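You operate a simulated robot arm through the tools that you are given. There is no shell and no other tool. Be economical: measure what you need, move in short steps, check, and stop when the job is done.

The job below is to be done with a simulated robot arm. You get a single attempt, and the scene is never put back.

TASK
Roll the wheeled chair into the green square and brake it.
Fine: both brakes off to roll, both on at the end.
Where things are to end (x, y in the base frame): wheeled chair within 0.08 m of [1.91, 0.21].

Only the result counts: the job must be done as asked and must still hold three seconds after the hand-in. Knocking over, shifting, dropping, spilling or breaking anything else fails it.

THE ROBOT
A 7-joint arm with a two-finger gripper on a trunk, on a base that drives. Base frame: it is fixed to the floor where the robot stands at the start and does not move with it; the origin is under the middle of the robot, x ahead of it, y to its left, z up. Units: m, degrees, N and s.
It reaches about 0.832 m from its shoulder. Its first joint turns from -143.0 to 143.0 degrees. Places, roughly: left brake lever [0.6, 0, 0.6]; right brake lever [0.7, -0.4, 0.6]. Payload 1.47 kg.
The tool frame sits at the grasp point between the pads (the TCP): z along the fingers, y along the line on which they close. The tips reach 0.016 m beyond it. The gripper opens to 0.087 m. The gripper's body begins 0.055 m behind the TCP.
Orientation is that of the tool frame in the base frame, as a unit quaternion [w, x, y, z]. With the fingers straight down and closing along the base's y, the tool's x points along the base's -x, its y along +y and its z along -z.

THE INTERFACE
- The arm moves only by the tool play_rows. Its argument "rows" is a list of rows, each a list of 7 numbers: the shift along the tool's x, y, z in mm, then the turn, a rotation vector about the tool's x, y, z in degrees, then the closure, from 0 (fully open) to 1 (shut). In form: [[tx, ty, tz, rx, ry, rz, jaw], ...]. A call has 1 to 20 rows; each row shifts and turns the commanded pose from where the row before left it, along the tool's axes as they then stand. Rows are played at 5 a second. More than 0.05 m and 8.6 degrees between two rows, or a gripper value outside its range, and nothing of the call is played. A pose out of reach is approached as far as the arm can. The call stops where the force on the tool passes 50 N (or 10 N more than at its start, if that is more) or the arm is blocked; 0.2 s more then pass. The fingers move at their own pace (about 0.045 m/s each) and stop on an object; they squeeze with about 22 N. The grip force told is the motor's: it shows also when the fingers shut on nothing. Time passes only in rows, and 0.2 s behind the last, so rows that do not move let the fingers close. The reply holds the time, the measured pose of the TCP, the force on the tool along the base axes, the opening and the grip force, in the units named above and with some noise, with the torque about the TCP (base axes, N m) and any sound that the robot's microphone picked up.
- Cameras (640 x 400 px; columns grow to the right, rows downward): "scene" is now at [0.123, -0.0221, 1.1996]; the picture's right is [-0.37, -0.93, 0.00], its down [-0.86, 0.34, -0.39] and it looks along [0.37, -0.14, -0.92] (base axes); focal length 242 px, centre (320, 200). "wrist" rides on the gripper at [0.073, 0.012, -0.09] in the tool frame; the picture's right is [-0.16, 0.99, 0.00], its down [-0.72, -0.12, -0.68] and it looks along [-0.67, -0.11, 0.73] (tool axes); focal length 247 px, centre (320, 200). There is no depth. A picture from a camera that has moved, and an enlarged one, comes with that camera's place and axes in the base frame and with its lens.
- get_image(camera): a new picture of that camera. The clock stands still meanwhile.
- slide_trunk(by): slides the trunk up (or, below 0, down) by that many m; the arm and the scene camera ride with it, the base frame stays. It gives what a move gives, with no picture.
- steer(legs): drives the robot by 1 to 6 legs, each [ahead, left, turn to the left] in m, m and degrees, along the robot's own axes; the way and the turn of a leg run together, so that a leg with both is an arc; at most 1.5 m and 180 degrees a leg. The arm and the cameras ride along, it lands a little off, and it stops where it bumps. It gives what a move gives.
- head_to(pan, tilt): turns the head with the scene camera to pan (to the left, within 86 degrees either way) and tilt (down, from -29 to 69), counted from straight ahead of the robot. It gives what a move gives.
- close_up(camera, box): a new picture of the part [left, top, right, bottom] of that camera's present view, enlarged. The clock stands still meanwhile.
- sign_off(): hands the job in; it is judged then, once.

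Work in short steps. Places have to be worked out from the pictures, the camera data and where the tool is seen: move nearer, look again, correct. Check each grasp and each placing, and mend what went wrong. You have 120 turns and 78 pictures in all, those below and enlarged ones among them. Open the gripper and draw the arm clear of the work before you hand the job in, unless the task says otherwise; then end with one line.

The tools are called after "Request:" by a JSON object that holds its "api" and its "payload". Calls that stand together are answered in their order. play_rows: Moves the arm, as the interface text tells. Its arguments: {"type":"object","properties":{"rows":{"type":"array"}},"required":["rows"]} The other tools are called the same way: slide_trunk (by) slides the trunk up or down; steer (legs) drives the base; head_to (pan, tilt) turns the head that bears the scene camera; get_image (camera) takes a picture; close_up (camera, box) takes an enlarged picture of a part of a camera's view; sign_off () hands the job in.

At the start:

```text
clock: 0.0
tool_pos: [0.4379, 0.0039, 0.7347]
tcp_rot: [0.0, -0.001, 1.0, 0.001]
contact_force: [0.3, 0.4, 0.0]
ft_torque: [-0.02, 0.01, 0.0]
gripper_width: 0.0868
grasp_force: 0.0
trunk travel left (down, up): [-0.564, 0.676]
robot x, y, heading: [-0.002, 0.0015, 0.1]
head pan, tilt: [-21.6, 68.8]
```

scene: 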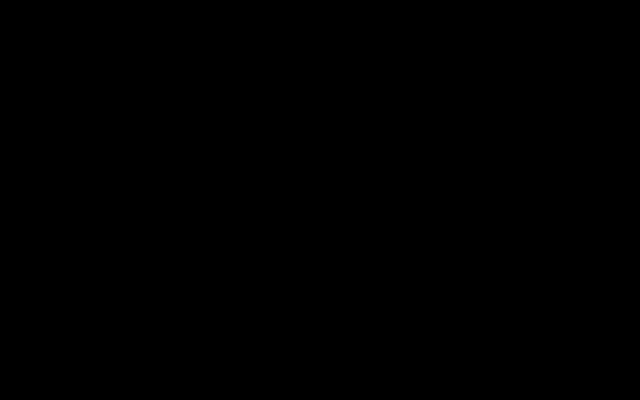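
wrist: 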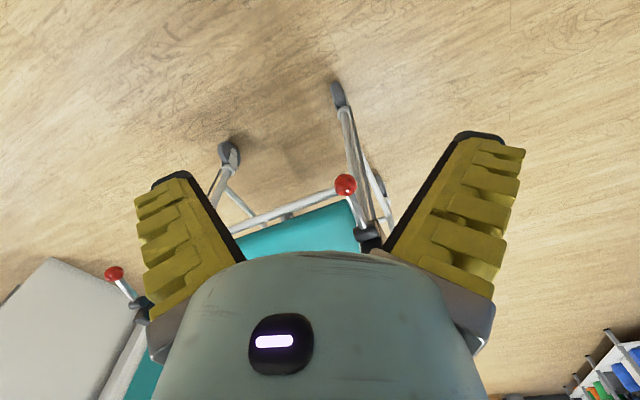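

The scene picture is black (perhaps the view is blocked by the robot itself), so I turn the head toward the chair and look.

Request:
{"api": "head_to", "payload": {"pan": -10, "tilt": 35}}

Request:
{"api": "get_image", "payload": {"camera": "scene"}}

```text
clock: 1.0
tool_pos: [0.4384, 0.0049, 0.7334]
tcp_rot: [0.0, -0.001, 1.0, 0.0]
contact_force: [-0.4, 0.0, -0.3]
ft_torque: [0.0, 0.01, 0.01]
gripper_width: 0.0867
grasp_force: 0.1
trunk travel left (down, up): [-0.564, 0.676]
robot x, y, heading: [-0.0023, -0.0009, 0.2]
head pan, tilt: [-10.0, 35.0]
```

```text
75 pictures are left
camera scene: at [0.1555, -0.0161, 1.2414], right [-0.17, -0.98, 0.0], down [-0.57, 0.1, -0.82], along [0.81, -0.14, -0.57], focal length 242 px, centre (320, 200)
```

scene: 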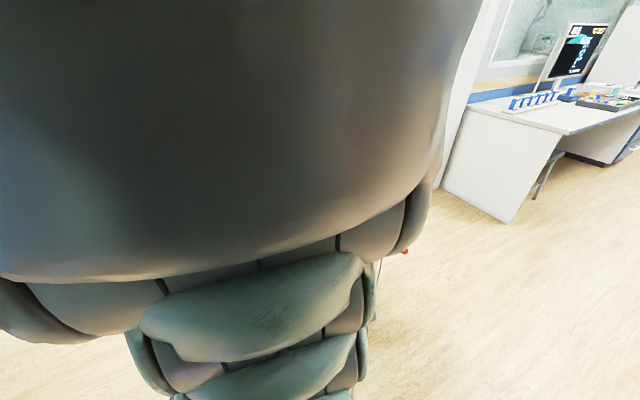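

The two red balls agree with the given lever positions, but the arm blocks the head. I back off to see the chair whole.

Request:
{"api": "steer", "payload": {"legs": [[-0.6, 0, 0]]}}

Request:
{"api": "slide_trunk", "payload": {"by": 0.3}}

Request:
{"api": "get_image", "payload": {"camera": "wrist"}}

Request:
{"api": "get_image", "payload": {"camera": "scene"}}

```text
clock: 4.4
tool_pos: [-0.164, 0.0057, 0.7338]
tcp_rot: [0.0, -0.007, 1.0, -0.001]
contact_force: [0.4, 0.4, 0.2]
ft_torque: [0.0, -0.02, 0.04]
gripper_width: 0.0874
grasp_force: 0.0
trunk travel left (down, up): [-0.564, 0.676]
robot x, y, heading: [-0.6006, -0.0024, 1.0]
head pan, tilt: [-10.0, 35.0]
```

```text
clock: 7.4
tool_pos: [-0.164, 0.0051, 1.0327]
tcp_rot: [0.0, -0.007, 1.0, 0.001]
contact_force: [-0.5, -0.2, -0.6]
ft_torque: [0.02, 0.02, 0.0]
gripper_width: 0.0868
grasp_force: 0.0
trunk travel left (down, up): [-0.864, 0.376]
robot x, y, heading: [-0.6, -0.0055, 0.6]
head pan, tilt: [-10.0, 35.0]
```

```text
74 pictures are left
camera wrist: at [-0.2367, 0.0171, 1.1228], right [0.14, 0.99, 0.0], down [0.73, -0.11, 0.68], along [0.67, -0.1, -0.73], focal length 247 px, centre (320, 200)
```

wrist: 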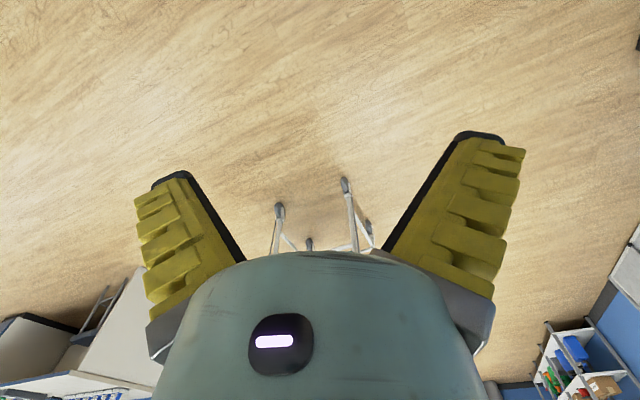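

```text
73 pictures are left
camera scene: at [-0.447, -0.0178, 1.5415], right [-0.16, -0.99, 0.0], down [-0.57, 0.09, -0.82], along [0.81, -0.13, -0.57], focal length 242 px, centre (320, 200)
```

scene: 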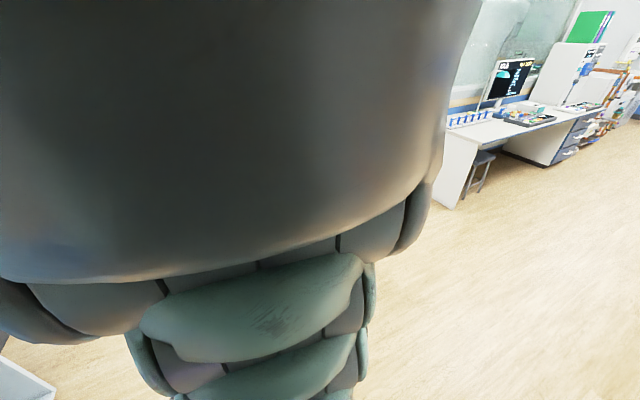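

The arm hides the head's view. I swing the arm to the left side.

Request:
{"api": "play_rows", "payload": {"rows": [[0, 45, 0, 0, 0, -8, 0], [0, 45, 0, 0, 0, -8, 0], [10, 45, 0, 0, 0, -8, 0], [10, 45, 0, 0, 0, -8, 0], [15, 45, 0, 0, 0, -8, 0], [20, 45, 0, 0, 0, -8, 0], [20, 45, 0, 0, 0, -8, 0], [20, 45, 0, 0, 0, -8, 0]]}}

Request:
{"api": "get_image", "payload": {"camera": "scene"}}

```text
clock: 9.2
tool_pos: [-0.4004, 0.2472, 1.0344]
tcp_rot: [0.001, -0.536, 0.844, 0.0]
contact_force: [0.1, 0.2, -0.5]
ft_torque: [-0.02, -0.01, 0.0]
gripper_width: 0.0871
grasp_force: 0.1
trunk travel left (down, up): [-0.864, 0.376]
robot x, y, heading: [-0.605, -0.003, 0.7]
head pan, tilt: [-10.0, 35.0]
```

```text
72 pictures are left
camera scene: at [-0.447, -0.0177, 1.5415], right [-0.16, -0.99, 0.0], down [-0.57, 0.09, -0.82], along [0.81, -0.13, -0.57], focal length 242 px, centre (320, 200)
```

scene: 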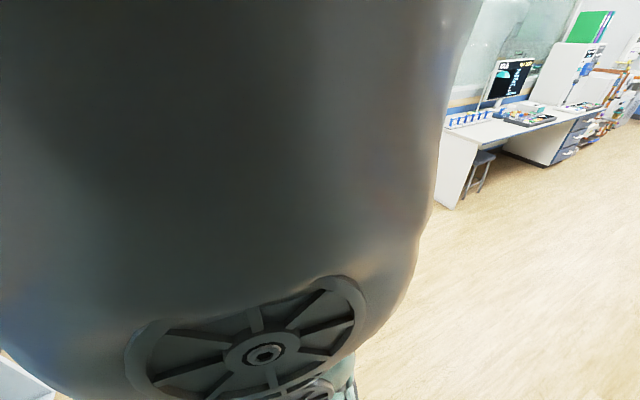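

Still blocked; I extend the arm outward along its radial direction and lower it, so the elbow drops.

Request:
{"api": "play_rows", "payload": {"rows": [[-45, 0, 15, 0, 0, 0, 0], [-45, 0, 15, 0, 0, 0, 0], [-45, 0, 15, 0, 0, 0, 0], [-45, 0, 15, 0, 0, 0, 0], [-45, 0, 15, 0, 0, 0, 0], [-45, 0, 15, 0, 0, 0, 0], [-45, 0, 15, 0, 0, 0, 0], [-45, 0, 15, 0, 0, 0, 0]]}}

Request:
{"api": "get_image", "payload": {"camera": "scene"}}

```text
clock: 11.0
tool_pos: [-0.3143, 0.4212, 0.9702]
tcp_rot: [-0.001, -0.536, 0.844, 0.001]
contact_force: [0.4, 0.2, 0.0]
ft_torque: [0.03, 0.02, -0.03]
gripper_width: 0.087
grasp_force: 0.0
out of reach, approached as far as the arm can: row 5, 6, 7, 8
trunk travel left (down, up): [-0.864, 0.376]
robot x, y, heading: [-0.6029, -0.0024, 0.8]
head pan, tilt: [-10.0, 35.0]
```

```text
71 pictures are left
camera scene: at [-0.447, -0.0178, 1.5415], right [-0.16, -0.99, 0.0], down [-0.57, 0.09, -0.82], along [0.81, -0.13, -0.57], focal length 242 px, centre (320, 200)
```

scene: 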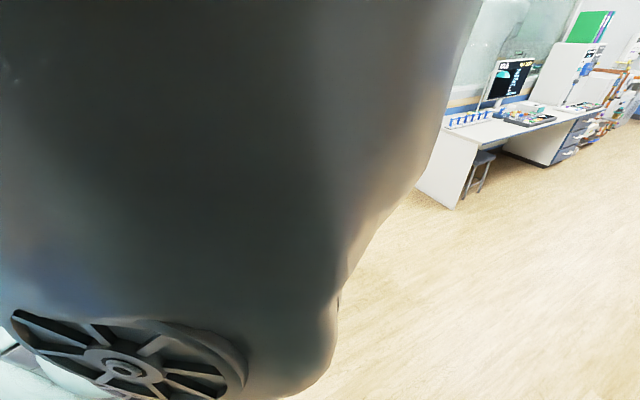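

The arm only blocks the left part, so I pan the head to the right and turn the robot left to bring the chair into the free part.

Request:
{"api": "steer", "payload": {"legs": [[0, 0, 45]]}}

Request:
{"api": "head_to", "payload": {"pan": -58, "tilt": 30}}

Request:
{"api": "get_image", "payload": {"camera": "scene"}}

```text
clock: 13.4
tool_pos: [-0.697, 0.5026, 0.9687]
tcp_rot: [0.0, 0.816, -0.578, 0.0]
contact_force: [0.0, 0.2, -0.3]
ft_torque: [0.01, -0.01, 0.01]
gripper_width: 0.0867
grasp_force: 0.0
trunk travel left (down, up): [-0.864, 0.376]
robot x, y, heading: [-0.601, -0.0034, 45.1]
head pan, tilt: [-10.0, 35.0]
```

```text
clock: 14.6
tool_pos: [-0.6965, 0.5018, 0.9685]
tcp_rot: [0.0, 0.816, -0.578, 0.0]
contact_force: [-0.2, -0.3, -0.3]
ft_torque: [-0.02, 0.02, 0.0]
gripper_width: 0.0868
grasp_force: 0.0
trunk travel left (down, up): [-0.864, 0.376]
robot x, y, heading: [-0.6026, -0.0049, 45.2]
head pan, tilt: [-58.0, 30.0]
```

```text
70 pictures are left
camera scene: at [-0.4754, 0.085, 1.5431], right [0.45, -0.89, 0.0], down [-0.5, -0.25, -0.83], along [0.74, 0.37, -0.56], focal length 242 px, centre (320, 200)
```

scene: 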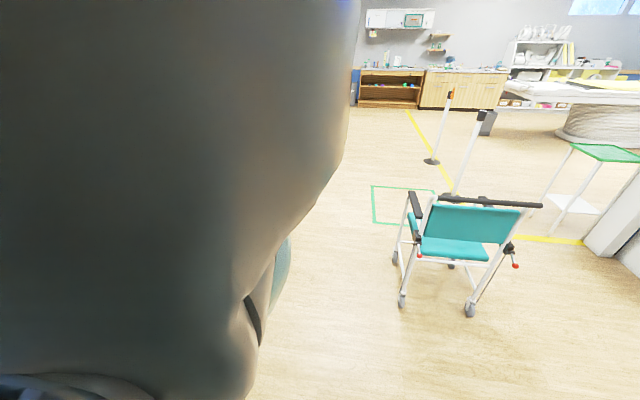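

The view has cleared on the right: chair with green square beyond. The camera data lag the pan command, so I pan a bit further right and look again.

Request:
{"api": "head_to", "payload": {"pan": -75, "tilt": 30}}

Request:
{"api": "get_image", "payload": {"camera": "scene"}}

```text
clock: 15.4
tool_pos: [-0.6975, 0.5016, 0.969]
tcp_rot: [-0.001, 0.816, -0.578, 0.0]
contact_force: [0.7, -0.5, 0.4]
ft_torque: [-0.02, 0.01, -0.03]
gripper_width: 0.0869
grasp_force: 0.1
trunk travel left (down, up): [-0.864, 0.376]
robot x, y, heading: [-0.6027, -0.0058, 45.2]
head pan, tilt: [-75.0, 30.0]
```

```text
69 pictures are left
camera scene: at [-0.4754, 0.0852, 1.5433], right [0.45, -0.89, 0.0], down [-0.5, -0.25, -0.83], along [0.74, 0.37, -0.56], focal length 242 px, centre (320, 200)
```

scene: 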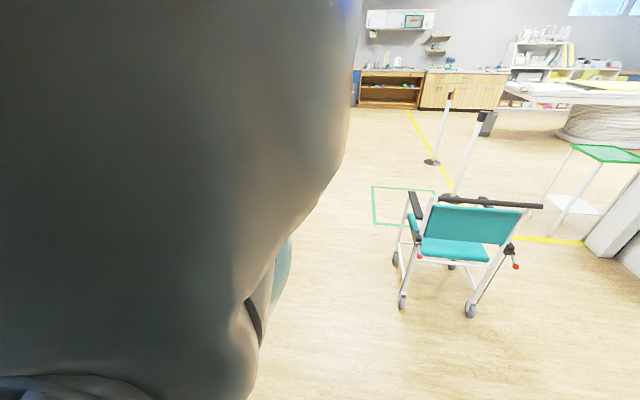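

The head doesn't pan further (perhaps it's obstructed), but the view is good. Close-up of the chair and square.

Request:
{"api": "close_up", "payload": {"camera": "scene", "box": [350, 80, 640, 330]}}

Request:
{"api": "close_up", "payload": {"camera": "scene", "box": [380, 180, 560, 325]}}

```text
1.60 times, centred on (495, 205) of scene
camera zoom: at [-0.4754, 0.0852, 1.5433], right [0.45, -0.89, 0.0], down [-0.5, -0.25, -0.83], along [0.74, 0.37, -0.56], focal length 388 px, centre (40, 192)
```

zoom: 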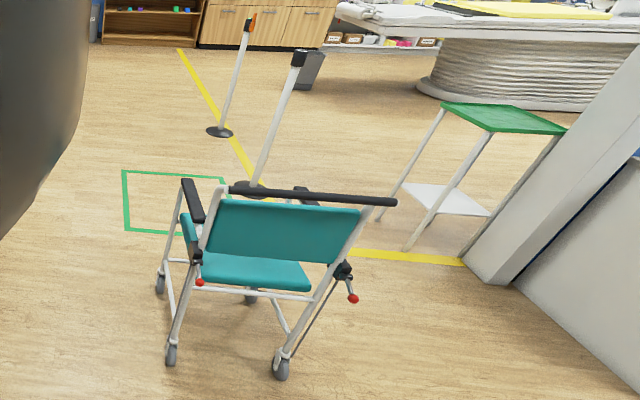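

```text
2.76 times, centred on (470, 252) of scene
camera zoom: at [-0.4754, 0.0852, 1.5433], right [0.45, -0.89, 0.0], down [-0.5, -0.25, -0.83], along [0.74, 0.37, -0.56], focal length 669 px, centre (-94, 55)
```

zoom: 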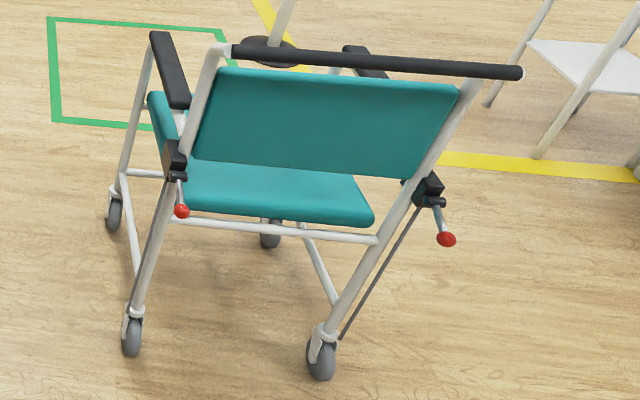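

The chair's wheels work out to about (0.64,0.01), (0.77,-0.40), (1.01,0.14): centre ≈(0.89,-0.13), heading ≈18°, and the target lies straight ahead at ~1.07 m. I drive to behind the chair, aligned with its heading, then bring the arm back forward.

Request:
{"api": "steer", "payload": {"legs": [[0.095, -0.68, 0], [0, 0, -27]]}}

Request:
{"api": "play_rows", "payload": {"rows": [[40, -20, 0, 0, 0, 8, 0], [40, -40, 0, 0, 0, 8, 0], [20, -45, 0, 0, 0, 8, 0], [0, -45, 0, 0, 0, 8, 0], [0, -45, 0, 0, 0, 8, 0], [0, -45, 0, 0, 0, 8, 0], [0, -45, 0, 0, 0, 8, 0]]}}

Request:
{"api": "get_image", "payload": {"camera": "wrist"}}

```text
clock: 20.5
tool_pos: [0.0984, 0.0715, 0.9693]
tcp_rot: [0.0, -0.65, 0.76, 0.0]
contact_force: [0.4, 0.2, 0.2]
ft_torque: [0.0, 0.04, 0.0]
gripper_width: 0.0872
grasp_force: 0.0
trunk travel left (down, up): [-0.864, 0.376]
robot x, y, heading: [-0.0595, -0.42, 17.0]
head pan, tilt: [-75.0, 30.0]
```

```text
refused: row 2 steps farther than a row can; nothing moved
```

```text
66 pictures are left
camera wrist: at [0.0762, 0.0022, 1.0586], right [-0.95, 0.31, 0.0], down [0.23, 0.7, 0.68], along [0.21, 0.65, -0.73], focal length 247 px, centre (320, 200)
```

wrist: 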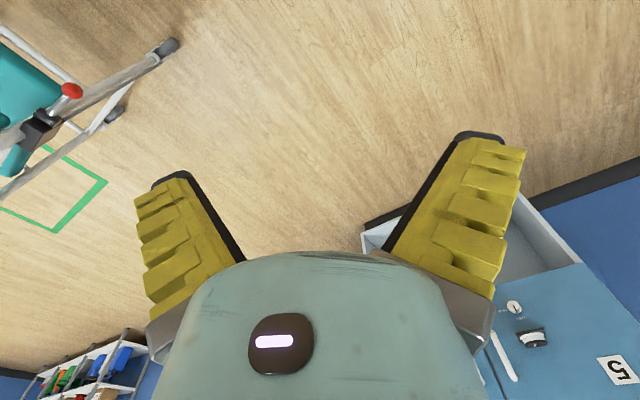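

Only the step size was refused. I swing the arm forward in smaller steps.

Request:
{"api": "play_rows", "payload": {"rows": [[31, -32, 0, 0, 0, 6.4, 0], [27.5, -35, 0, 0, 0, 6.4, 0], [23.3, -38, 0, 0, 0, 6.4, 0], [19, -40, 0, 0, 0, 6.4, 0], [14.3, -42, 0, 0, 0, 6.4, 0], [9.6, -43.5, 0, 0, 0, 6.4, 0], [4.6, -44.4, 0, 0, 0, 6.4, 0], [0, -44.6, 0, 0, 0, 6.4, 0], [-5.3, -44.3, 0, 0, 0, 6.4, 0], [-10, -43.4, 0, 0, 0, 6.4, 0]]}}

Request:
{"api": "get_image", "payload": {"camera": "wrist"}}

```text
clock: 22.7
tool_pos: [0.385, -0.2293, 0.9168]
tcp_rot: [-0.001, -0.15, 0.989, 0.001]
contact_force: [0.4, 0.0, -0.2]
ft_torque: [-0.02, -0.03, -0.01]
gripper_width: 0.0871
grasp_force: 0.0
out of reach, approached as far as the arm can: row 4, 5, 6, 7, 8, 9
trunk travel left (down, up): [-0.864, 0.376]
robot x, y, heading: [-0.0594, -0.4177, 16.8]
head pan, tilt: [-75.0, 30.0]
```

```text
65 pictures are left
camera wrist: at [0.3118, -0.2385, 1.0054], right [-0.14, 0.99, 0.0], down [0.73, 0.1, 0.68], along [0.67, 0.1, -0.73], focal length 247 px, centre (320, 200)
```

wrist: 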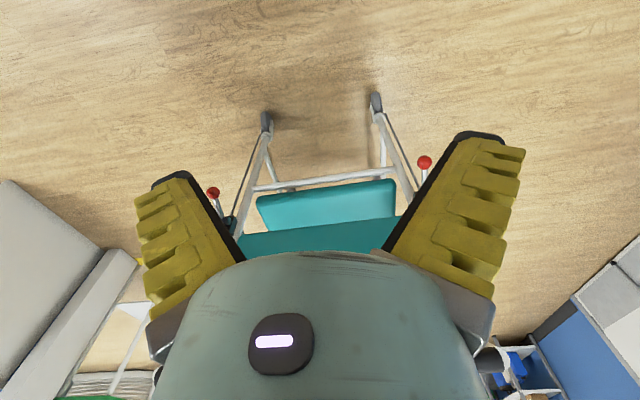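

The arm is forward again. Close-ups of both levers from here to understand their states.

Request:
{"api": "close_up", "payload": {"camera": "wrist", "box": [370, 80, 470, 240]}}

Request:
{"api": "close_up", "payload": {"camera": "wrist", "box": [190, 100, 290, 250]}}

Request:
{"api": "get_image", "payload": {"camera": "scene"}}

```text
2.50 times, centred on (420, 160) of wrist
camera zoom: at [0.3118, -0.2385, 1.0054], right [-0.14, 0.99, 0.0], down [0.73, 0.1, 0.68], along [0.67, 0.1, -0.73], focal length 617 px, centre (70, 300)
```

zoom: 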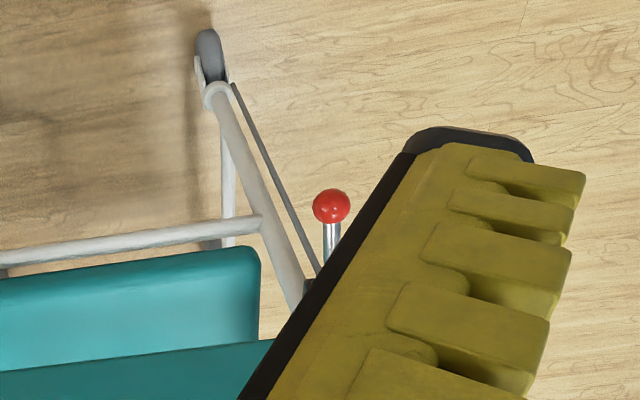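

```text
2.67 times, centred on (240, 175) of wrist
camera zoom: at [0.3118, -0.2385, 1.0054], right [-0.14, 0.99, 0.0], down [0.73, 0.1, 0.68], along [0.67, 0.1, -0.73], focal length 659 px, centre (533, 267)
```

zoom: 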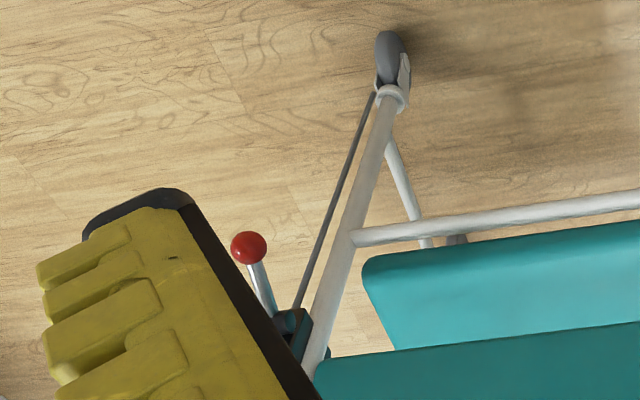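

```text
62 pictures are left
camera scene: at [0.0992, -0.4089, 1.5535], right [-0.11, -0.99, 0.0], down [-0.46, 0.05, -0.89], along [0.88, -0.1, -0.46], focal length 242 px, centre (320, 200)
```

scene: 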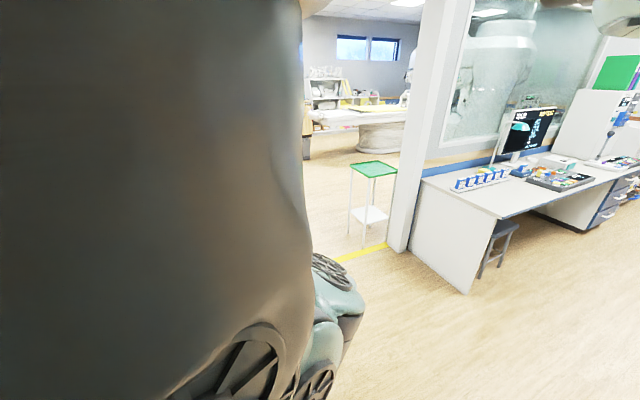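

I want a level side view of the left lever: drive left, lower the trunk, tilt the hand so the wrist camera looks horizontally, and yaw it toward the chair.

Request:
{"api": "steer", "payload": {"legs": [[0.05, 0.48, 0]]}}

Request:
{"api": "slide_trunk", "payload": {"by": -0.2}}

Request:
{"api": "play_rows", "payload": {"rows": [[0, 0, 0, 0, 0, 8, 0], [0, 0, 0, 0, 0, 8, 0], [0, 0, 0, 0, 0, 8, 0], [0, 0, 0, 0, 0, 8, 0], [0, 0, 0, 0, 0, 8, 0], [0, 0, 0, 0, 0, 8, 0], [0, 0, 0, 0, -7, 0, 0], [0, 0, 0, 0, -7, 0, 0], [0, 0, 0, 0, -7, 0, 0], [0, 0, 0, 0, -7, 0, 0]]}}

Request:
{"api": "get_image", "payload": {"camera": "wrist"}}

```text
clock: 25.6
tool_pos: [0.2855, 0.2527, 0.9166]
tcp_rot: [0.0, -0.154, 0.988, 0.0]
contact_force: [-0.5, -0.1, 0.1]
ft_torque: [0.02, 0.02, 0.01]
gripper_width: 0.0868
grasp_force: 0.1
trunk travel left (down, up): [-0.864, 0.376]
robot x, y, heading: [-0.1559, 0.0619, 17.6]
head pan, tilt: [-75.0, 30.0]
```

```text
clock: 27.8
tool_pos: [0.2858, 0.253, 0.7157]
tcp_rot: [0.0, -0.153, 0.988, -0.001]
contact_force: [-0.1, 1.4, 0.5]
ft_torque: [0.02, 0.01, 0.01]
gripper_width: 0.0871
grasp_force: 0.1
trunk travel left (down, up): [-0.664, 0.576]
robot x, y, heading: [-0.1512, 0.0601, 17.6]
head pan, tilt: [-75.0, 30.0]
```

```text
clock: 30.0
tool_pos: [0.2947, 0.2753, 0.7184]
tcp_rot: [0.234, 0.257, 0.936, -0.063]
contact_force: [0.0, -0.7, 0.0]
ft_torque: [-0.01, 0.03, 0.0]
gripper_width: 0.0869
grasp_force: 0.1
out of reach, approached as far as the arm can: row 7
trunk travel left (down, up): [-0.664, 0.576]
robot x, y, heading: [-0.1564, 0.0621, 17.6]
head pan, tilt: [-75.0, 30.0]
```

```text
61 pictures are left
camera wrist: at [0.2095, 0.3405, 0.7634], right [0.62, 0.78, 0.08], down [0.21, -0.26, 0.94], along [0.75, -0.57, -0.33], focal length 247 px, centre (320, 200)
```

wrist: 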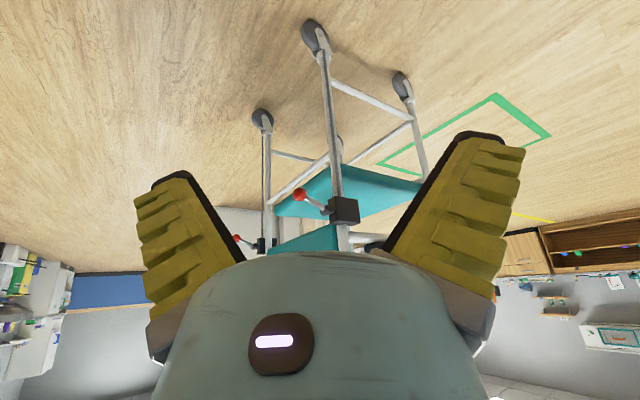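

Both levers are visible between the fingers. Close-up of them.

Request:
{"api": "close_up", "payload": {"camera": "wrist", "box": [220, 165, 380, 265]}}

```text
4.00 times, centred on (300, 215) of wrist
camera zoom: at [0.2095, 0.3405, 0.7634], right [0.62, 0.78, 0.08], down [0.21, -0.26, 0.94], along [0.75, -0.57, -0.33], focal length 988 px, centre (400, 140)
```

zoom: 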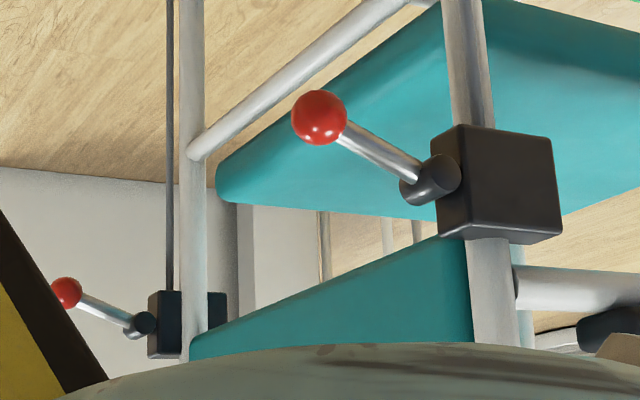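

The zoom is crisp; I enlarge each lever further to understand its pivot.

Request:
{"api": "close_up", "payload": {"camera": "wrist", "box": [288, 180, 368, 230]}}

Request:
{"api": "close_up", "payload": {"camera": "wrist", "box": [228, 225, 284, 260]}}

```text
8.00 times, centred on (328, 205) of wrist
camera zoom: at [0.2095, 0.3405, 0.7634], right [0.62, 0.78, 0.08], down [0.21, -0.26, 0.94], along [0.75, -0.57, -0.33], focal length 1976 px, centre (256, 160)
```

zoom: 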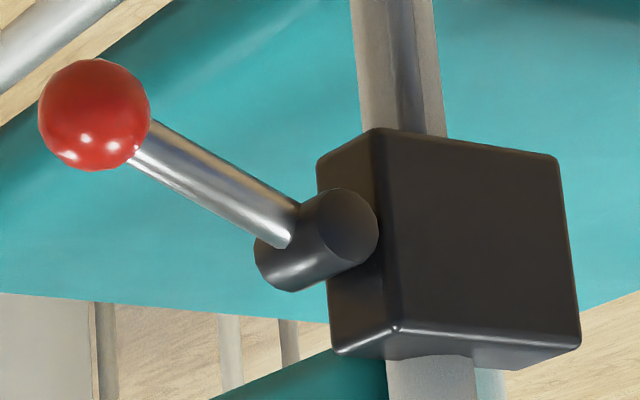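

```text
11.43 times, centred on (256, 242) of wrist
camera zoom: at [0.2095, 0.3405, 0.7634], right [0.62, 0.78, 0.08], down [0.21, -0.26, 0.94], along [0.75, -0.57, -0.33], focal length 2823 px, centre (1051, -286)
```

zoom: 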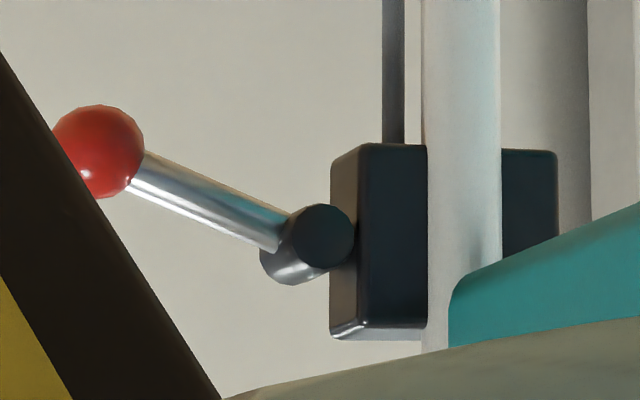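

The levers turn about a lateral axis, both ~21° below horizontal, ~73 mm long, pointing back; both in the same state. Plan: grip the ball from behind with pads on both sides, hand pitched 45°, and swing it. First I restore the yaw to the chair's heading, keeping clear of the chair.

Request:
{"api": "play_rows", "payload": {"rows": [[0, 0, 0, 0, 7, 0, 0], [0, 0, 0, 0, 7, 0, 0], [0, 0, 0, 0, 7, 0, 0], [0, 0, 0, 0, 7, 0, 0], [0, 0, 0, 0, 0, -8, 0], [0, 0, 0, 0, 0, -8, 0], [0, 0, 0, 0, 0, -8, 0], [0, 0, 0, 0, 0, -8, 0], [0, 0, 0, 0, 0, -8, 0], [0, 0, 0, 0, 0, -8, 0], [0, 0, 0, 0, -7.5, 0, 0], [0, 0, 0, 0, -7.5, 0, 0], [0, 0, 0, 0, -7.5, 0, 0], [0, 0, 0, 0, -7.5, 0, 0], [0, 0, 0, 0, -7.5, 0, 0], [0, 0, 0, 0, -7.5, 0, 0]]}}

Request:
{"api": "steer", "payload": {"legs": [[0, -0.26, 0]]}}

Request:
{"api": "get_image", "payload": {"camera": "wrist"}}

```text
clock: 33.4
tool_pos: [0.3671, 0.3555, 0.7468]
tcp_rot: [0.379, -0.141, 0.913, 0.059]
contact_force: [0.7, -0.7, 0.9]
ft_torque: [-0.02, 0.01, -0.01]
gripper_width: 0.0871
grasp_force: 0.0
out of reach, approached as far as the arm can: row 11, 12, 13, 14, 15
trunk travel left (down, up): [-0.664, 0.576]
robot x, y, heading: [-0.1527, 0.0598, 17.5]
head pan, tilt: [-75.0, 30.0]
```

```text
clock: 35.3
tool_pos: [0.4449, 0.1098, 0.7462]
tcp_rot: [0.378, -0.142, 0.913, 0.058]
contact_force: [0.1, -0.3, 0.3]
ft_torque: [0.03, 0.0, 0.02]
gripper_width: 0.0869
grasp_force: 0.1
trunk travel left (down, up): [-0.664, 0.576]
robot x, y, heading: [-0.079, -0.1851, 17.6]
head pan, tilt: [-75.0, 30.0]
```

```text
57 pictures are left
camera wrist: at [0.3329, 0.0874, 0.7577], right [-0.19, 0.97, 0.11], down [0.06, -0.1, 0.99], along [0.98, 0.2, -0.04], focal length 247 px, centre (320, 200)
```

wrist: 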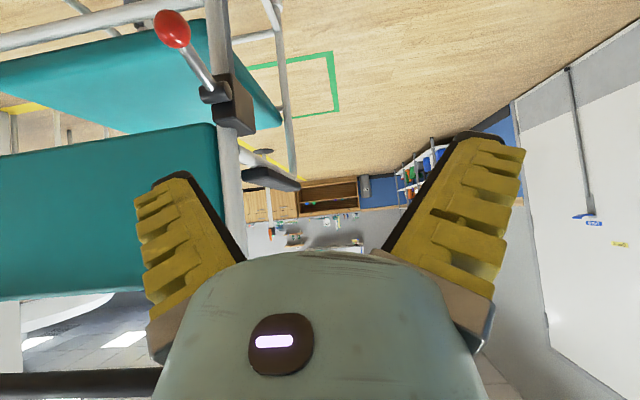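

Triangulation again gives left ball (0.564, 0.018, 0.583). I line the hand up on the ball's approach axis (shift −123 mm tool y, +55 mm tool x), staying back along z.

Request:
{"api": "play_rows", "payload": {"rows": [[14, -31, 0, 0, 0, 0, 0], [14, -31, 0, 0, 0, 0, 0], [14, -31, 0, 0, 0, 0, 0], [13, -30, 0, 0, 0, 0, 0], [0, 0, 0, 0, 0, 0, 0]]}}

Request:
{"api": "get_image", "payload": {"camera": "wrist"}}

```text
clock: 36.5
tool_pos: [0.4606, 0.0395, 0.6884]
tcp_rot: [0.379, -0.137, 0.914, 0.053]
contact_force: [0.0, -0.1, -0.7]
ft_torque: [-0.01, 0.02, -0.05]
gripper_width: 0.0867
grasp_force: 0.0
out of reach, approached as far as the arm can: row 1, 2, 3, 4
trunk travel left (down, up): [-0.664, 0.576]
robot x, y, heading: [-0.0803, -0.1844, 17.6]
head pan, tilt: [-75.0, 30.0]
```

```text
56 pictures are left
camera wrist: at [0.3481, 0.0185, 0.7001], right [-0.18, 0.98, 0.1], down [0.06, -0.09, 0.99], along [0.98, 0.19, -0.04], focal length 247 px, centre (320, 200)
```

wrist: 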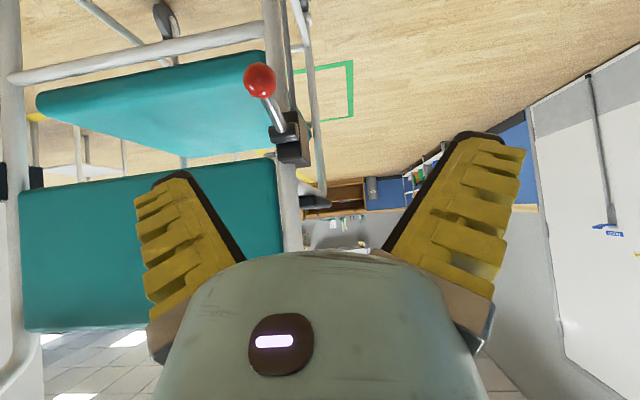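

The arm is at its limit, so I need the base closer. I drive 0.09 m ahead (the hand stays well above and behind the ball).

Request:
{"api": "steer", "payload": {"legs": [[0.09, -0.03, 0]]}}

Request:
{"api": "play_rows", "payload": {"rows": [[0, 0, 0, 0, 0, 0, 0]]}}

```text
clock: 37.6
tool_pos: [0.5558, 0.0396, 0.6879]
tcp_rot: [0.378, -0.14, 0.914, 0.054]
contact_force: [-0.8, 0.3, 0.6]
ft_torque: [0.02, 0.0, 0.01]
gripper_width: 0.087
grasp_force: 0.1
trunk travel left (down, up): [-0.664, 0.576]
robot x, y, heading: [0.0163, -0.1881, 17.4]
head pan, tilt: [-75.0, 30.0]
```

```text
clock: 38.0
tool_pos: [0.5552, 0.0405, 0.6889]
tcp_rot: [0.378, -0.14, 0.914, 0.054]
contact_force: [0.4, 0.9, 0.3]
ft_torque: [-0.02, -0.03, -0.02]
gripper_width: 0.087
grasp_force: 0.0
trunk travel left (down, up): [-0.664, 0.576]
robot x, y, heading: [0.0188, -0.1854, 17.4]
head pan, tilt: [-75.0, 30.0]
```

Now ball relative to TCP: ~24 mm to the right, ~105 mm below. I shift right with the arm and lower partly by the trunk, then look.

Request:
{"api": "play_rows", "payload": {"rows": [[0, -24, 0, 0, 0, 0, 0], [0, 0, 0, 0, 0, 0, 0]]}}

Request:
{"api": "slide_trunk", "payload": {"by": -0.05}}

Request:
{"api": "get_image", "payload": {"camera": "wrist"}}

```text
clock: 38.6
tool_pos: [0.5562, 0.0387, 0.6878]
tcp_rot: [0.378, -0.14, 0.914, 0.054]
contact_force: [0.3, -0.2, -0.7]
ft_torque: [-0.03, -0.02, -0.03]
gripper_width: 0.0866
grasp_force: 0.1
out of reach, approached as far as the arm can: row 1
trunk travel left (down, up): [-0.664, 0.576]
robot x, y, heading: [0.0176, -0.1915, 17.2]
head pan, tilt: [-75.0, 30.0]
```

```text
clock: 39.5
tool_pos: [0.5552, 0.0392, 0.6385]
tcp_rot: [0.379, -0.14, 0.913, 0.054]
contact_force: [-0.4, -0.7, 0.0]
ft_torque: [-0.01, 0.0, 0.01]
gripper_width: 0.087
grasp_force: 0.2
trunk travel left (down, up): [-0.614, 0.626]
robot x, y, heading: [0.0189, -0.1851, 17.3]
head pan, tilt: [-75.0, 30.0]
```

```text
55 pictures are left
camera wrist: at [0.4427, 0.0184, 0.6501], right [-0.19, 0.98, 0.1], down [0.06, -0.09, 0.99], along [0.98, 0.19, -0.04], focal length 247 px, centre (320, 200)
```

wrist: 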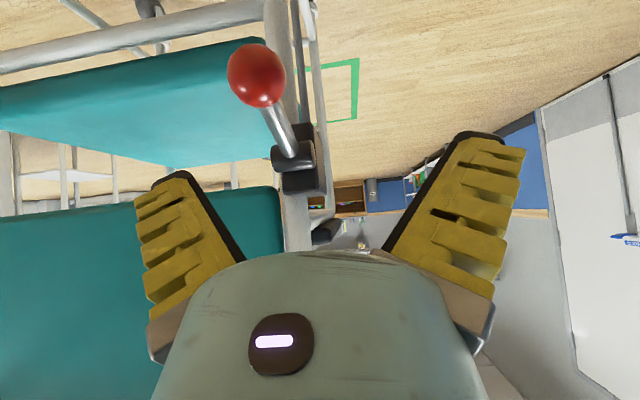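

The arm can't go further right in this pose, so I use the base for the lateral 25 mm and the trunk to come down on the ball.

Request:
{"api": "steer", "payload": {"legs": [[0, -0.025, 0]]}}

Request:
{"api": "get_image", "payload": {"camera": "wrist"}}

```text
clock: 40.3
tool_pos: [0.5631, 0.0163, 0.6395]
tcp_rot: [0.379, -0.139, 0.913, 0.053]
contact_force: [0.2, -1.2, 0.5]
ft_torque: [-0.02, 0.01, 0.01]
gripper_width: 0.087
grasp_force: 0.0
trunk travel left (down, up): [-0.614, 0.626]
robot x, y, heading: [0.0283, -0.2074, 17.6]
head pan, tilt: [-75.0, 30.0]
```

```text
54 pictures are left
camera wrist: at [0.4499, -0.0058, 0.65], right [-0.19, 0.98, 0.1], down [0.06, -0.09, 0.99], along [0.98, 0.19, -0.04], focal length 247 px, centre (320, 200)
```

wrist: 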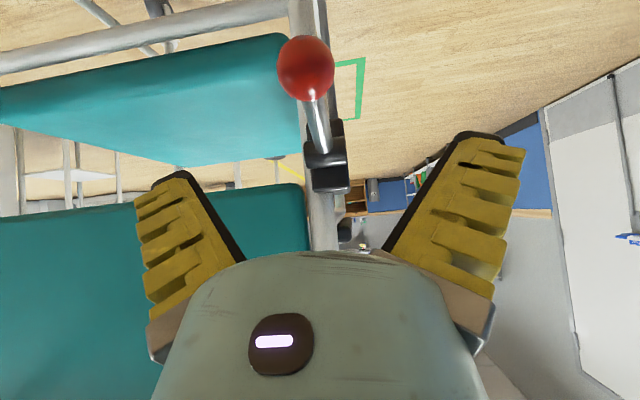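

Ball is about 7 mm right of and 58 mm below the TCP. A small base nudge and the trunk down onto it.

Request:
{"api": "steer", "payload": {"legs": [[0.002, -0.007, 0]]}}

Request:
{"api": "slide_trunk", "payload": {"by": -0.057}}

Request:
{"api": "get_image", "payload": {"camera": "wrist"}}

```text
clock: 41.0
tool_pos: [0.5671, 0.0103, 0.6401]
tcp_rot: [0.378, -0.139, 0.914, 0.053]
contact_force: [0.5, 0.3, -0.2]
ft_torque: [-0.04, -0.01, 0.01]
gripper_width: 0.0869
grasp_force: 0.1
trunk travel left (down, up): [-0.614, 0.626]
robot x, y, heading: [0.0295, -0.2177, 17.7]
head pan, tilt: [-75.0, 30.0]
```

```text
clock: 42.0
tool_pos: [0.5674, 0.0114, 0.5809]
tcp_rot: [0.379, -0.14, 0.913, 0.054]
contact_force: [-0.2, -1.0, -0.2]
ft_torque: [-0.03, 0.01, -0.02]
gripper_width: 0.087
grasp_force: 0.1
trunk travel left (down, up): [-0.557, 0.683]
robot x, y, heading: [0.0276, -0.216, 17.2]
head pan, tilt: [-75.0, 30.0]
```

```text
53 pictures are left
camera wrist: at [0.4543, -0.0113, 0.5932], right [-0.19, 0.98, 0.1], down [0.06, -0.09, 0.99], along [0.98, 0.19, -0.04], focal length 247 px, centre (320, 200)
```

wrist: 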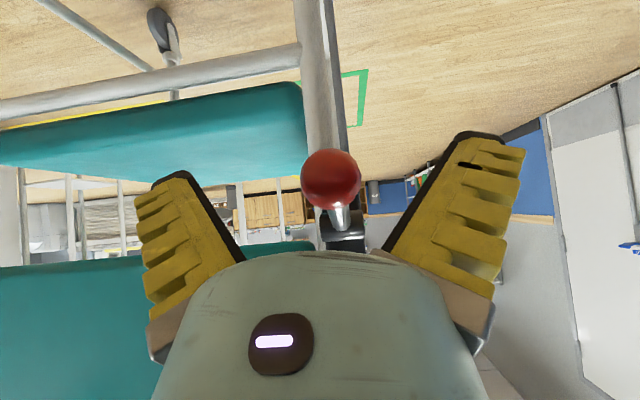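

The ball is between the pads, nearly centred. Close the gripper.

Request:
{"api": "play_rows", "payload": {"rows": [[0, 4, 0, 0, 0, 0, 0.3], [0, 0, 0, 0, 0, 0, 0.5], [0, 0, 0, 0, 0, 0, 0.7], [0, 0, 0, 0, 0, 0, 0.9], [0, 0, 0, 0, 0, 0, 0.9], [0, 0, 0, 0, 0, 0, 0.9]]}}

Request:
{"api": "get_image", "payload": {"camera": "wrist"}}

```text
clock: 43.4
tool_pos: [0.5646, 0.0144, 0.5819]
tcp_rot: [0.379, -0.14, 0.913, 0.054]
contact_force: [-1.6, 0.6, 3.3]
ft_torque: [0.06, -0.22, 0.05]
gripper_width: 0.0246
grasp_force: 21.9
trunk travel left (down, up): [-0.557, 0.683]
robot x, y, heading: [0.0277, -0.2201, 17.7]
head pan, tilt: [-75.0, 30.0]
```

```text
52 pictures are left
camera wrist: at [0.4523, -0.0069, 0.5931], right [-0.19, 0.98, 0.1], down [0.06, -0.09, 0.99], along [0.98, 0.19, -0.04], focal length 247 px, centre (320, 200)
```

wrist: 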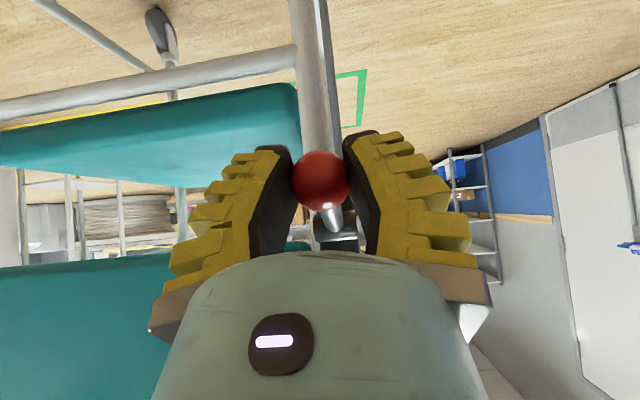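

Gripped (25 mm ball). I raise it gently, 20 mm, and watch force and sound.

Request:
{"api": "play_rows", "payload": {"rows": [[-3.5, 0, -3.5, 0, 0, 0, 0.9], [-3.5, 0, -3.5, 0, 0, 0, 0.9], [-3.5, 0, -3.5, 0, 0, 0, 0.9], [-3.5, 0, -3.5, 0, 0, 0, 0.9]]}}

```text
clock: 44.4
tool_pos: [0.5612, 0.014, 0.5961]
tcp_rot: [0.373, -0.14, 0.916, 0.051]
contact_force: [-7.4, -3.8, 0.0]
ft_torque: [-0.18, 0.59, -0.02]
gripper_width: 0.0236
grasp_force: 21.8
out of reach, approached as far as the arm can: row 4
trunk travel left (down, up): [-0.557, 0.683]
robot x, y, heading: [0.0297, -0.2152, 17.4]
head pan, tilt: [-75.0, 30.0]
```

It's moving with little force, but the arm's at a limit; I use the trunk to lift further.

Request:
{"api": "slide_trunk", "payload": {"by": 0.02}}

Request:
{"api": "get_image", "payload": {"camera": "wrist"}}

```text
clock: 45.1
tool_pos: [0.5698, 0.0183, 0.6215]
tcp_rot: [0.382, -0.14, 0.912, 0.053]
contact_force: [-4.2, 0.1, 7.5]
ft_torque: [0.13, -0.32, 0.04]
gripper_width: 0.0244
grasp_force: 22.5
trunk travel left (down, up): [-0.577, 0.663]
robot x, y, heading: [0.0298, -0.2164, 17.5]
head pan, tilt: [-75.0, 30.0]
```

```text
51 pictures are left
camera wrist: at [0.4562, -0.0031, 0.6321], right [-0.19, 0.98, 0.1], down [0.06, -0.09, 0.99], along [0.98, 0.19, -0.04], focal length 247 px, centre (320, 200)
```

wrist: 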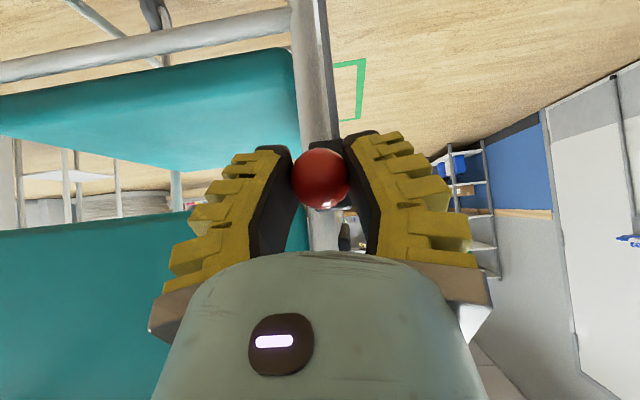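

The lever is rising with the hand, past horizontal. Continue.

Request:
{"api": "slide_trunk", "payload": {"by": 0.02}}

Request:
{"api": "get_image", "payload": {"camera": "wrist"}}

```text
clock: 45.8
tool_pos: [0.5685, 0.0184, 0.6415]
tcp_rot: [0.379, -0.14, 0.913, 0.052]
contact_force: [-3.4, 1.0, 4.3]
ft_torque: [0.09, -0.19, 0.0]
gripper_width: 0.0185
grasp_force: 22.0
trunk travel left (down, up): [-0.597, 0.643]
robot x, y, heading: [0.0289, -0.2154, 17.3]
head pan, tilt: [-75.0, 30.0]
```

```text
50 pictures are left
camera wrist: at [0.4548, -0.0036, 0.6516], right [-0.18, 0.98, 0.1], down [0.06, -0.09, 0.99], along [0.98, 0.19, -0.04], focal length 247 px, centre (320, 200)
```

wrist: 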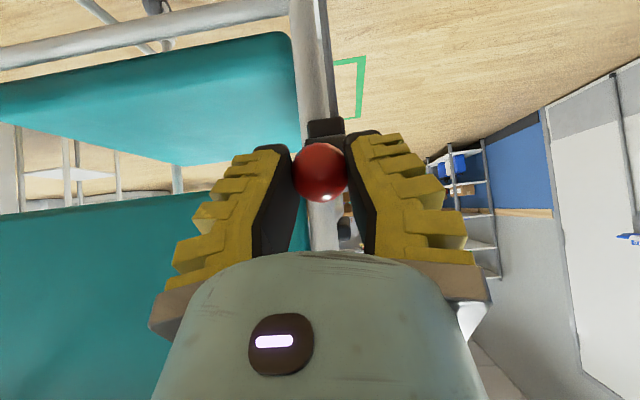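

The ball is starting to slip toward the fingertips as its arc bends forward; I move ahead 15 mm, then up.

Request:
{"api": "steer", "payload": {"legs": [[0.017, 0, 0]]}}

Request:
{"api": "slide_trunk", "payload": {"by": 0.01}}

Request:
{"api": "get_image", "payload": {"camera": "wrist"}}

```text
clock: 46.5
tool_pos: [0.5838, 0.026, 0.6402]
tcp_rot: [0.379, -0.14, 0.913, 0.055]
contact_force: [0.5, 10.6, -2.5]
ft_torque: [0.05, -0.07, 0.09]
gripper_width: 0.0212
grasp_force: 22.3
trunk travel left (down, up): [-0.597, 0.643]
robot x, y, heading: [0.0459, -0.2094, 17.2]
head pan, tilt: [-75.0, 30.0]
```

```text
clock: 47.1
tool_pos: [0.581, 0.0264, 0.6489]
tcp_rot: [0.378, -0.141, 0.913, 0.054]
contact_force: [-7.0, 4.1, 0.7]
ft_torque: [0.08, 0.09, 0.05]
gripper_width: 0.0136
grasp_force: 22.0
trunk travel left (down, up): [-0.607, 0.633]
robot x, y, heading: [0.0442, -0.2124, 17.8]
head pan, tilt: [-75.0, 30.0]
```

```text
49 pictures are left
camera wrist: at [0.4679, 0.0037, 0.661], right [-0.19, 0.98, 0.1], down [0.06, -0.09, 0.99], along [0.98, 0.2, -0.04], focal length 247 px, centre (320, 200)
```

wrist: 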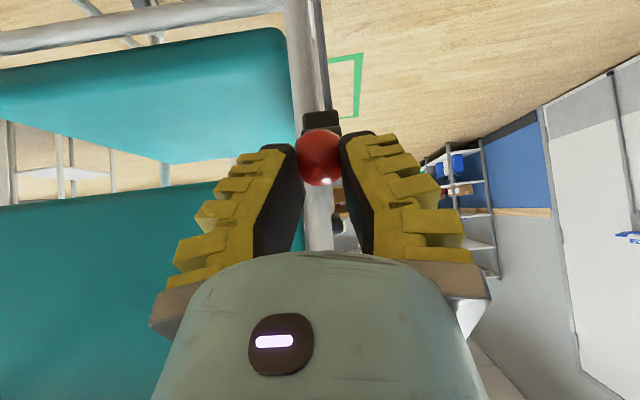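

The ball now stays at z≈0.635 while the hand slips up: the lever has reached an upper stop at about +22°, mirror of where it began. Open and look.

Request:
{"api": "play_rows", "payload": {"rows": [[0, 0, 0, 0, 0, 0, 0], [0, 0, 0, 0, 0, 0, 0], [0, 0, 0, 0, 0, 0, 0], [0, 0, 0, 0, 0, 0, 0], [0, 0, 0, 0, 0, 0, 0]]}}

Request:
{"api": "slide_trunk", "payload": {"by": 0.08}}

Request:
{"api": "get_image", "payload": {"camera": "wrist"}}

```text
clock: 48.3
tool_pos: [0.585, 0.0223, 0.6506]
tcp_rot: [0.379, -0.141, 0.913, 0.054]
contact_force: [0.3, 0.2, 0.1]
ft_torque: [0.0, 0.04, 0.0]
gripper_width: 0.0869
grasp_force: 0.1
trunk travel left (down, up): [-0.607, 0.633]
robot x, y, heading: [0.0437, -0.2101, 17.4]
head pan, tilt: [-75.0, 30.0]
```

```text
clock: 49.5
tool_pos: [0.5835, 0.0235, 0.7297]
tcp_rot: [0.379, -0.14, 0.913, 0.053]
contact_force: [0.1, -0.2, 0.9]
ft_torque: [-0.01, 0.03, 0.01]
gripper_width: 0.087
grasp_force: 0.1
trunk travel left (down, up): [-0.687, 0.553]
robot x, y, heading: [0.0478, -0.2089, 17.7]
head pan, tilt: [-75.0, 30.0]
```

```text
48 pictures are left
camera wrist: at [0.4711, 0.0017, 0.7413], right [-0.19, 0.98, 0.1], down [0.06, -0.09, 0.99], along [0.98, 0.19, -0.04], focal length 247 px, centre (320, 200)
```

wrist: 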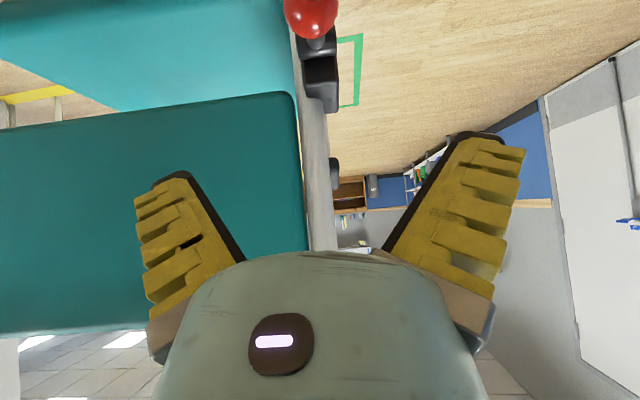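

The left lever stays up. Now I back off 6 cm, drive 0.45 m right to the right lever and look.

Request:
{"api": "steer", "payload": {"legs": [[-0.08, 0, 0], [0, -0.44, 0]]}}

Request:
{"api": "get_image", "payload": {"camera": "wrist"}}

```text
clock: 52.8
tool_pos: [0.6413, -0.4148, 0.7302]
tcp_rot: [0.379, -0.141, 0.913, 0.053]
contact_force: [0.0, 0.1, 0.2]
ft_torque: [0.01, 0.01, -0.01]
gripper_width: 0.0868
grasp_force: 0.1
trunk travel left (down, up): [-0.687, 0.553]
robot x, y, heading: [0.1062, -0.6497, 17.4]
head pan, tilt: [-75.0, 30.0]
```

```text
47 pictures are left
camera wrist: at [0.5287, -0.4372, 0.7414], right [-0.19, 0.98, 0.1], down [0.06, -0.09, 0.99], along [0.98, 0.19, -0.04], focal length 247 px, centre (320, 200)
```

wrist: 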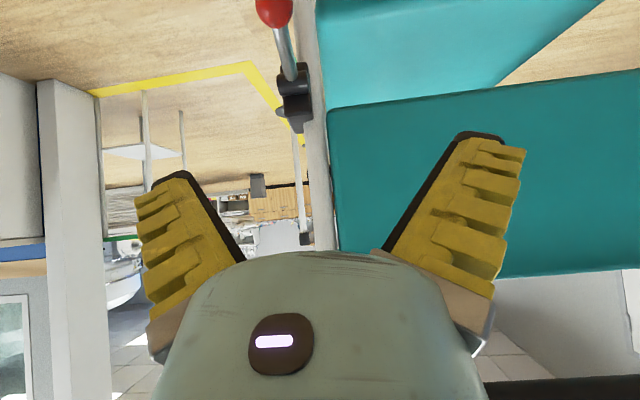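

Right ball ≈(0.717,−0.422,0.582). Align: 70 mm ahead, 30 mm right, then down to just above the ball and check.

Request:
{"api": "steer", "payload": {"legs": [[0.07, -0.03, 0]]}}

Request:
{"api": "slide_trunk", "payload": {"by": -0.09}}

Request:
{"api": "get_image", "payload": {"camera": "wrist"}}

```text
clock: 53.9
tool_pos: [0.7172, -0.4219, 0.7305]
tcp_rot: [0.379, -0.142, 0.913, 0.053]
contact_force: [-0.5, -0.7, -0.1]
ft_torque: [0.0, 0.01, 0.01]
gripper_width: 0.087
grasp_force: 0.0
trunk travel left (down, up): [-0.687, 0.553]
robot x, y, heading: [0.1797, -0.6578, 17.8]
head pan, tilt: [-75.0, 30.0]
```

```text
clock: 55.1
tool_pos: [0.7175, -0.4224, 0.6402]
tcp_rot: [0.379, -0.141, 0.913, 0.053]
contact_force: [-0.6, 0.4, -0.3]
ft_torque: [0.0, 0.02, -0.03]
gripper_width: 0.0868
grasp_force: 0.0
trunk travel left (down, up): [-0.597, 0.643]
robot x, y, heading: [0.1798, -0.6575, 17.5]
head pan, tilt: [-75.0, 30.0]
```

```text
46 pictures are left
camera wrist: at [0.6051, -0.4443, 0.6516], right [-0.19, 0.98, 0.1], down [0.06, -0.09, 0.99], along [0.98, 0.19, -0.04], focal length 247 px, centre (320, 200)
```

wrist: 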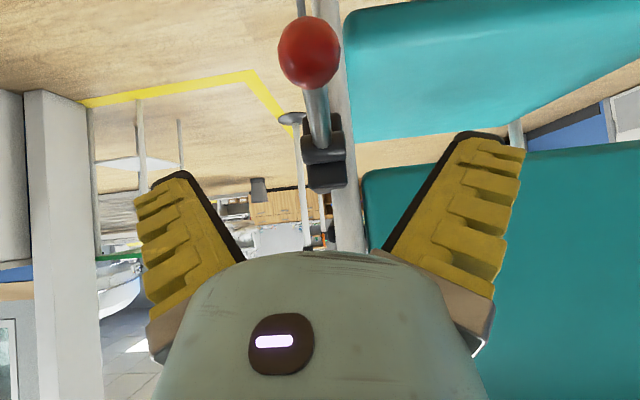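

Aligned to a few mm. Lower onto the ball and grip.

Request:
{"api": "slide_trunk", "payload": {"by": -0.056}}

Request:
{"api": "play_rows", "payload": {"rows": [[0, 0, 0, 0, 0, 0, 0.3], [0, 0, 0, 0, 0, 0, 0.5], [0, 0, 0, 0, 0, 0, 0.7], [0, 0, 0, 0, 0, 0, 0.9], [0, 0, 0, 0, 0, 0, 0.9], [0, 0, 0, 0, 0, 0, 0.9]]}}

Request:
{"api": "get_image", "payload": {"camera": "wrist"}}

```text
clock: 56.1
tool_pos: [0.7177, -0.4232, 0.5836]
tcp_rot: [0.379, -0.141, 0.913, 0.054]
contact_force: [0.2, -0.2, -0.2]
ft_torque: [-0.01, 0.0, -0.02]
gripper_width: 0.0868
grasp_force: 0.1
trunk travel left (down, up): [-0.541, 0.699]
robot x, y, heading: [0.1814, -0.6544, 17.9]
head pan, tilt: [-75.0, 30.0]
```

```text
clock: 57.5
tool_pos: [0.7166, -0.4203, 0.5849]
tcp_rot: [0.379, -0.142, 0.913, 0.055]
contact_force: [-2.5, 2.1, 2.9]
ft_torque: [-0.06, 0.15, -0.01]
gripper_width: 0.0263
grasp_force: 22.0
trunk travel left (down, up): [-0.541, 0.699]
robot x, y, heading: [0.1787, -0.6577, 17.4]
head pan, tilt: [-75.0, 30.0]
```

```text
45 pictures are left
camera wrist: at [0.6044, -0.4431, 0.5956], right [-0.19, 0.98, 0.1], down [0.06, -0.09, 0.99], along [0.98, 0.19, -0.04], focal length 247 px, centre (320, 200)
```

wrist: 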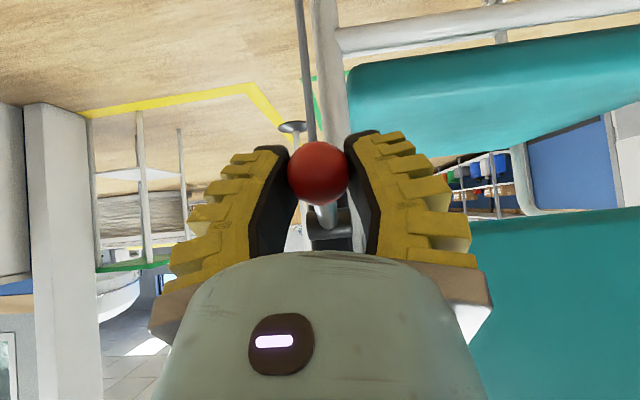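

Gripped. Raise by trunk.

Request:
{"api": "slide_trunk", "payload": {"by": 0.025}}

Request:
{"api": "slide_trunk", "payload": {"by": 0.03}}

Request:
{"api": "get_image", "payload": {"camera": "wrist"}}

```text
clock: 58.2
tool_pos: [0.7169, -0.4239, 0.6078]
tcp_rot: [0.38, -0.141, 0.913, 0.052]
contact_force: [-0.3, -1.4, -4.9]
ft_torque: [-0.15, 0.31, 0.01]
gripper_width: 0.0239
grasp_force: 21.8
trunk travel left (down, up): [-0.566, 0.674]
robot x, y, heading: [0.1759, -0.6592, 17.5]
head pan, tilt: [-75.0, 30.0]
```

```text
clock: 58.9
tool_pos: [0.7191, -0.4235, 0.6397]
tcp_rot: [0.38, -0.141, 0.912, 0.053]
contact_force: [2.3, -1.2, 0.6]
ft_torque: [-0.06, 0.04, 0.01]
gripper_width: 0.0211
grasp_force: 22.1
trunk travel left (down, up): [-0.596, 0.644]
robot x, y, heading: [0.1823, -0.6542, 17.6]
head pan, tilt: [-75.0, 30.0]
```

```text
44 pictures are left
camera wrist: at [0.6062, -0.4448, 0.6509], right [-0.19, 0.98, 0.1], down [0.06, -0.09, 0.99], along [0.98, 0.19, -0.04], focal length 247 px, centre (320, 200)
```

wrist: 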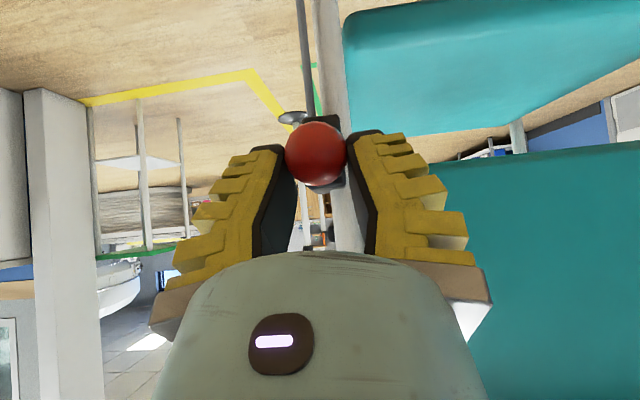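

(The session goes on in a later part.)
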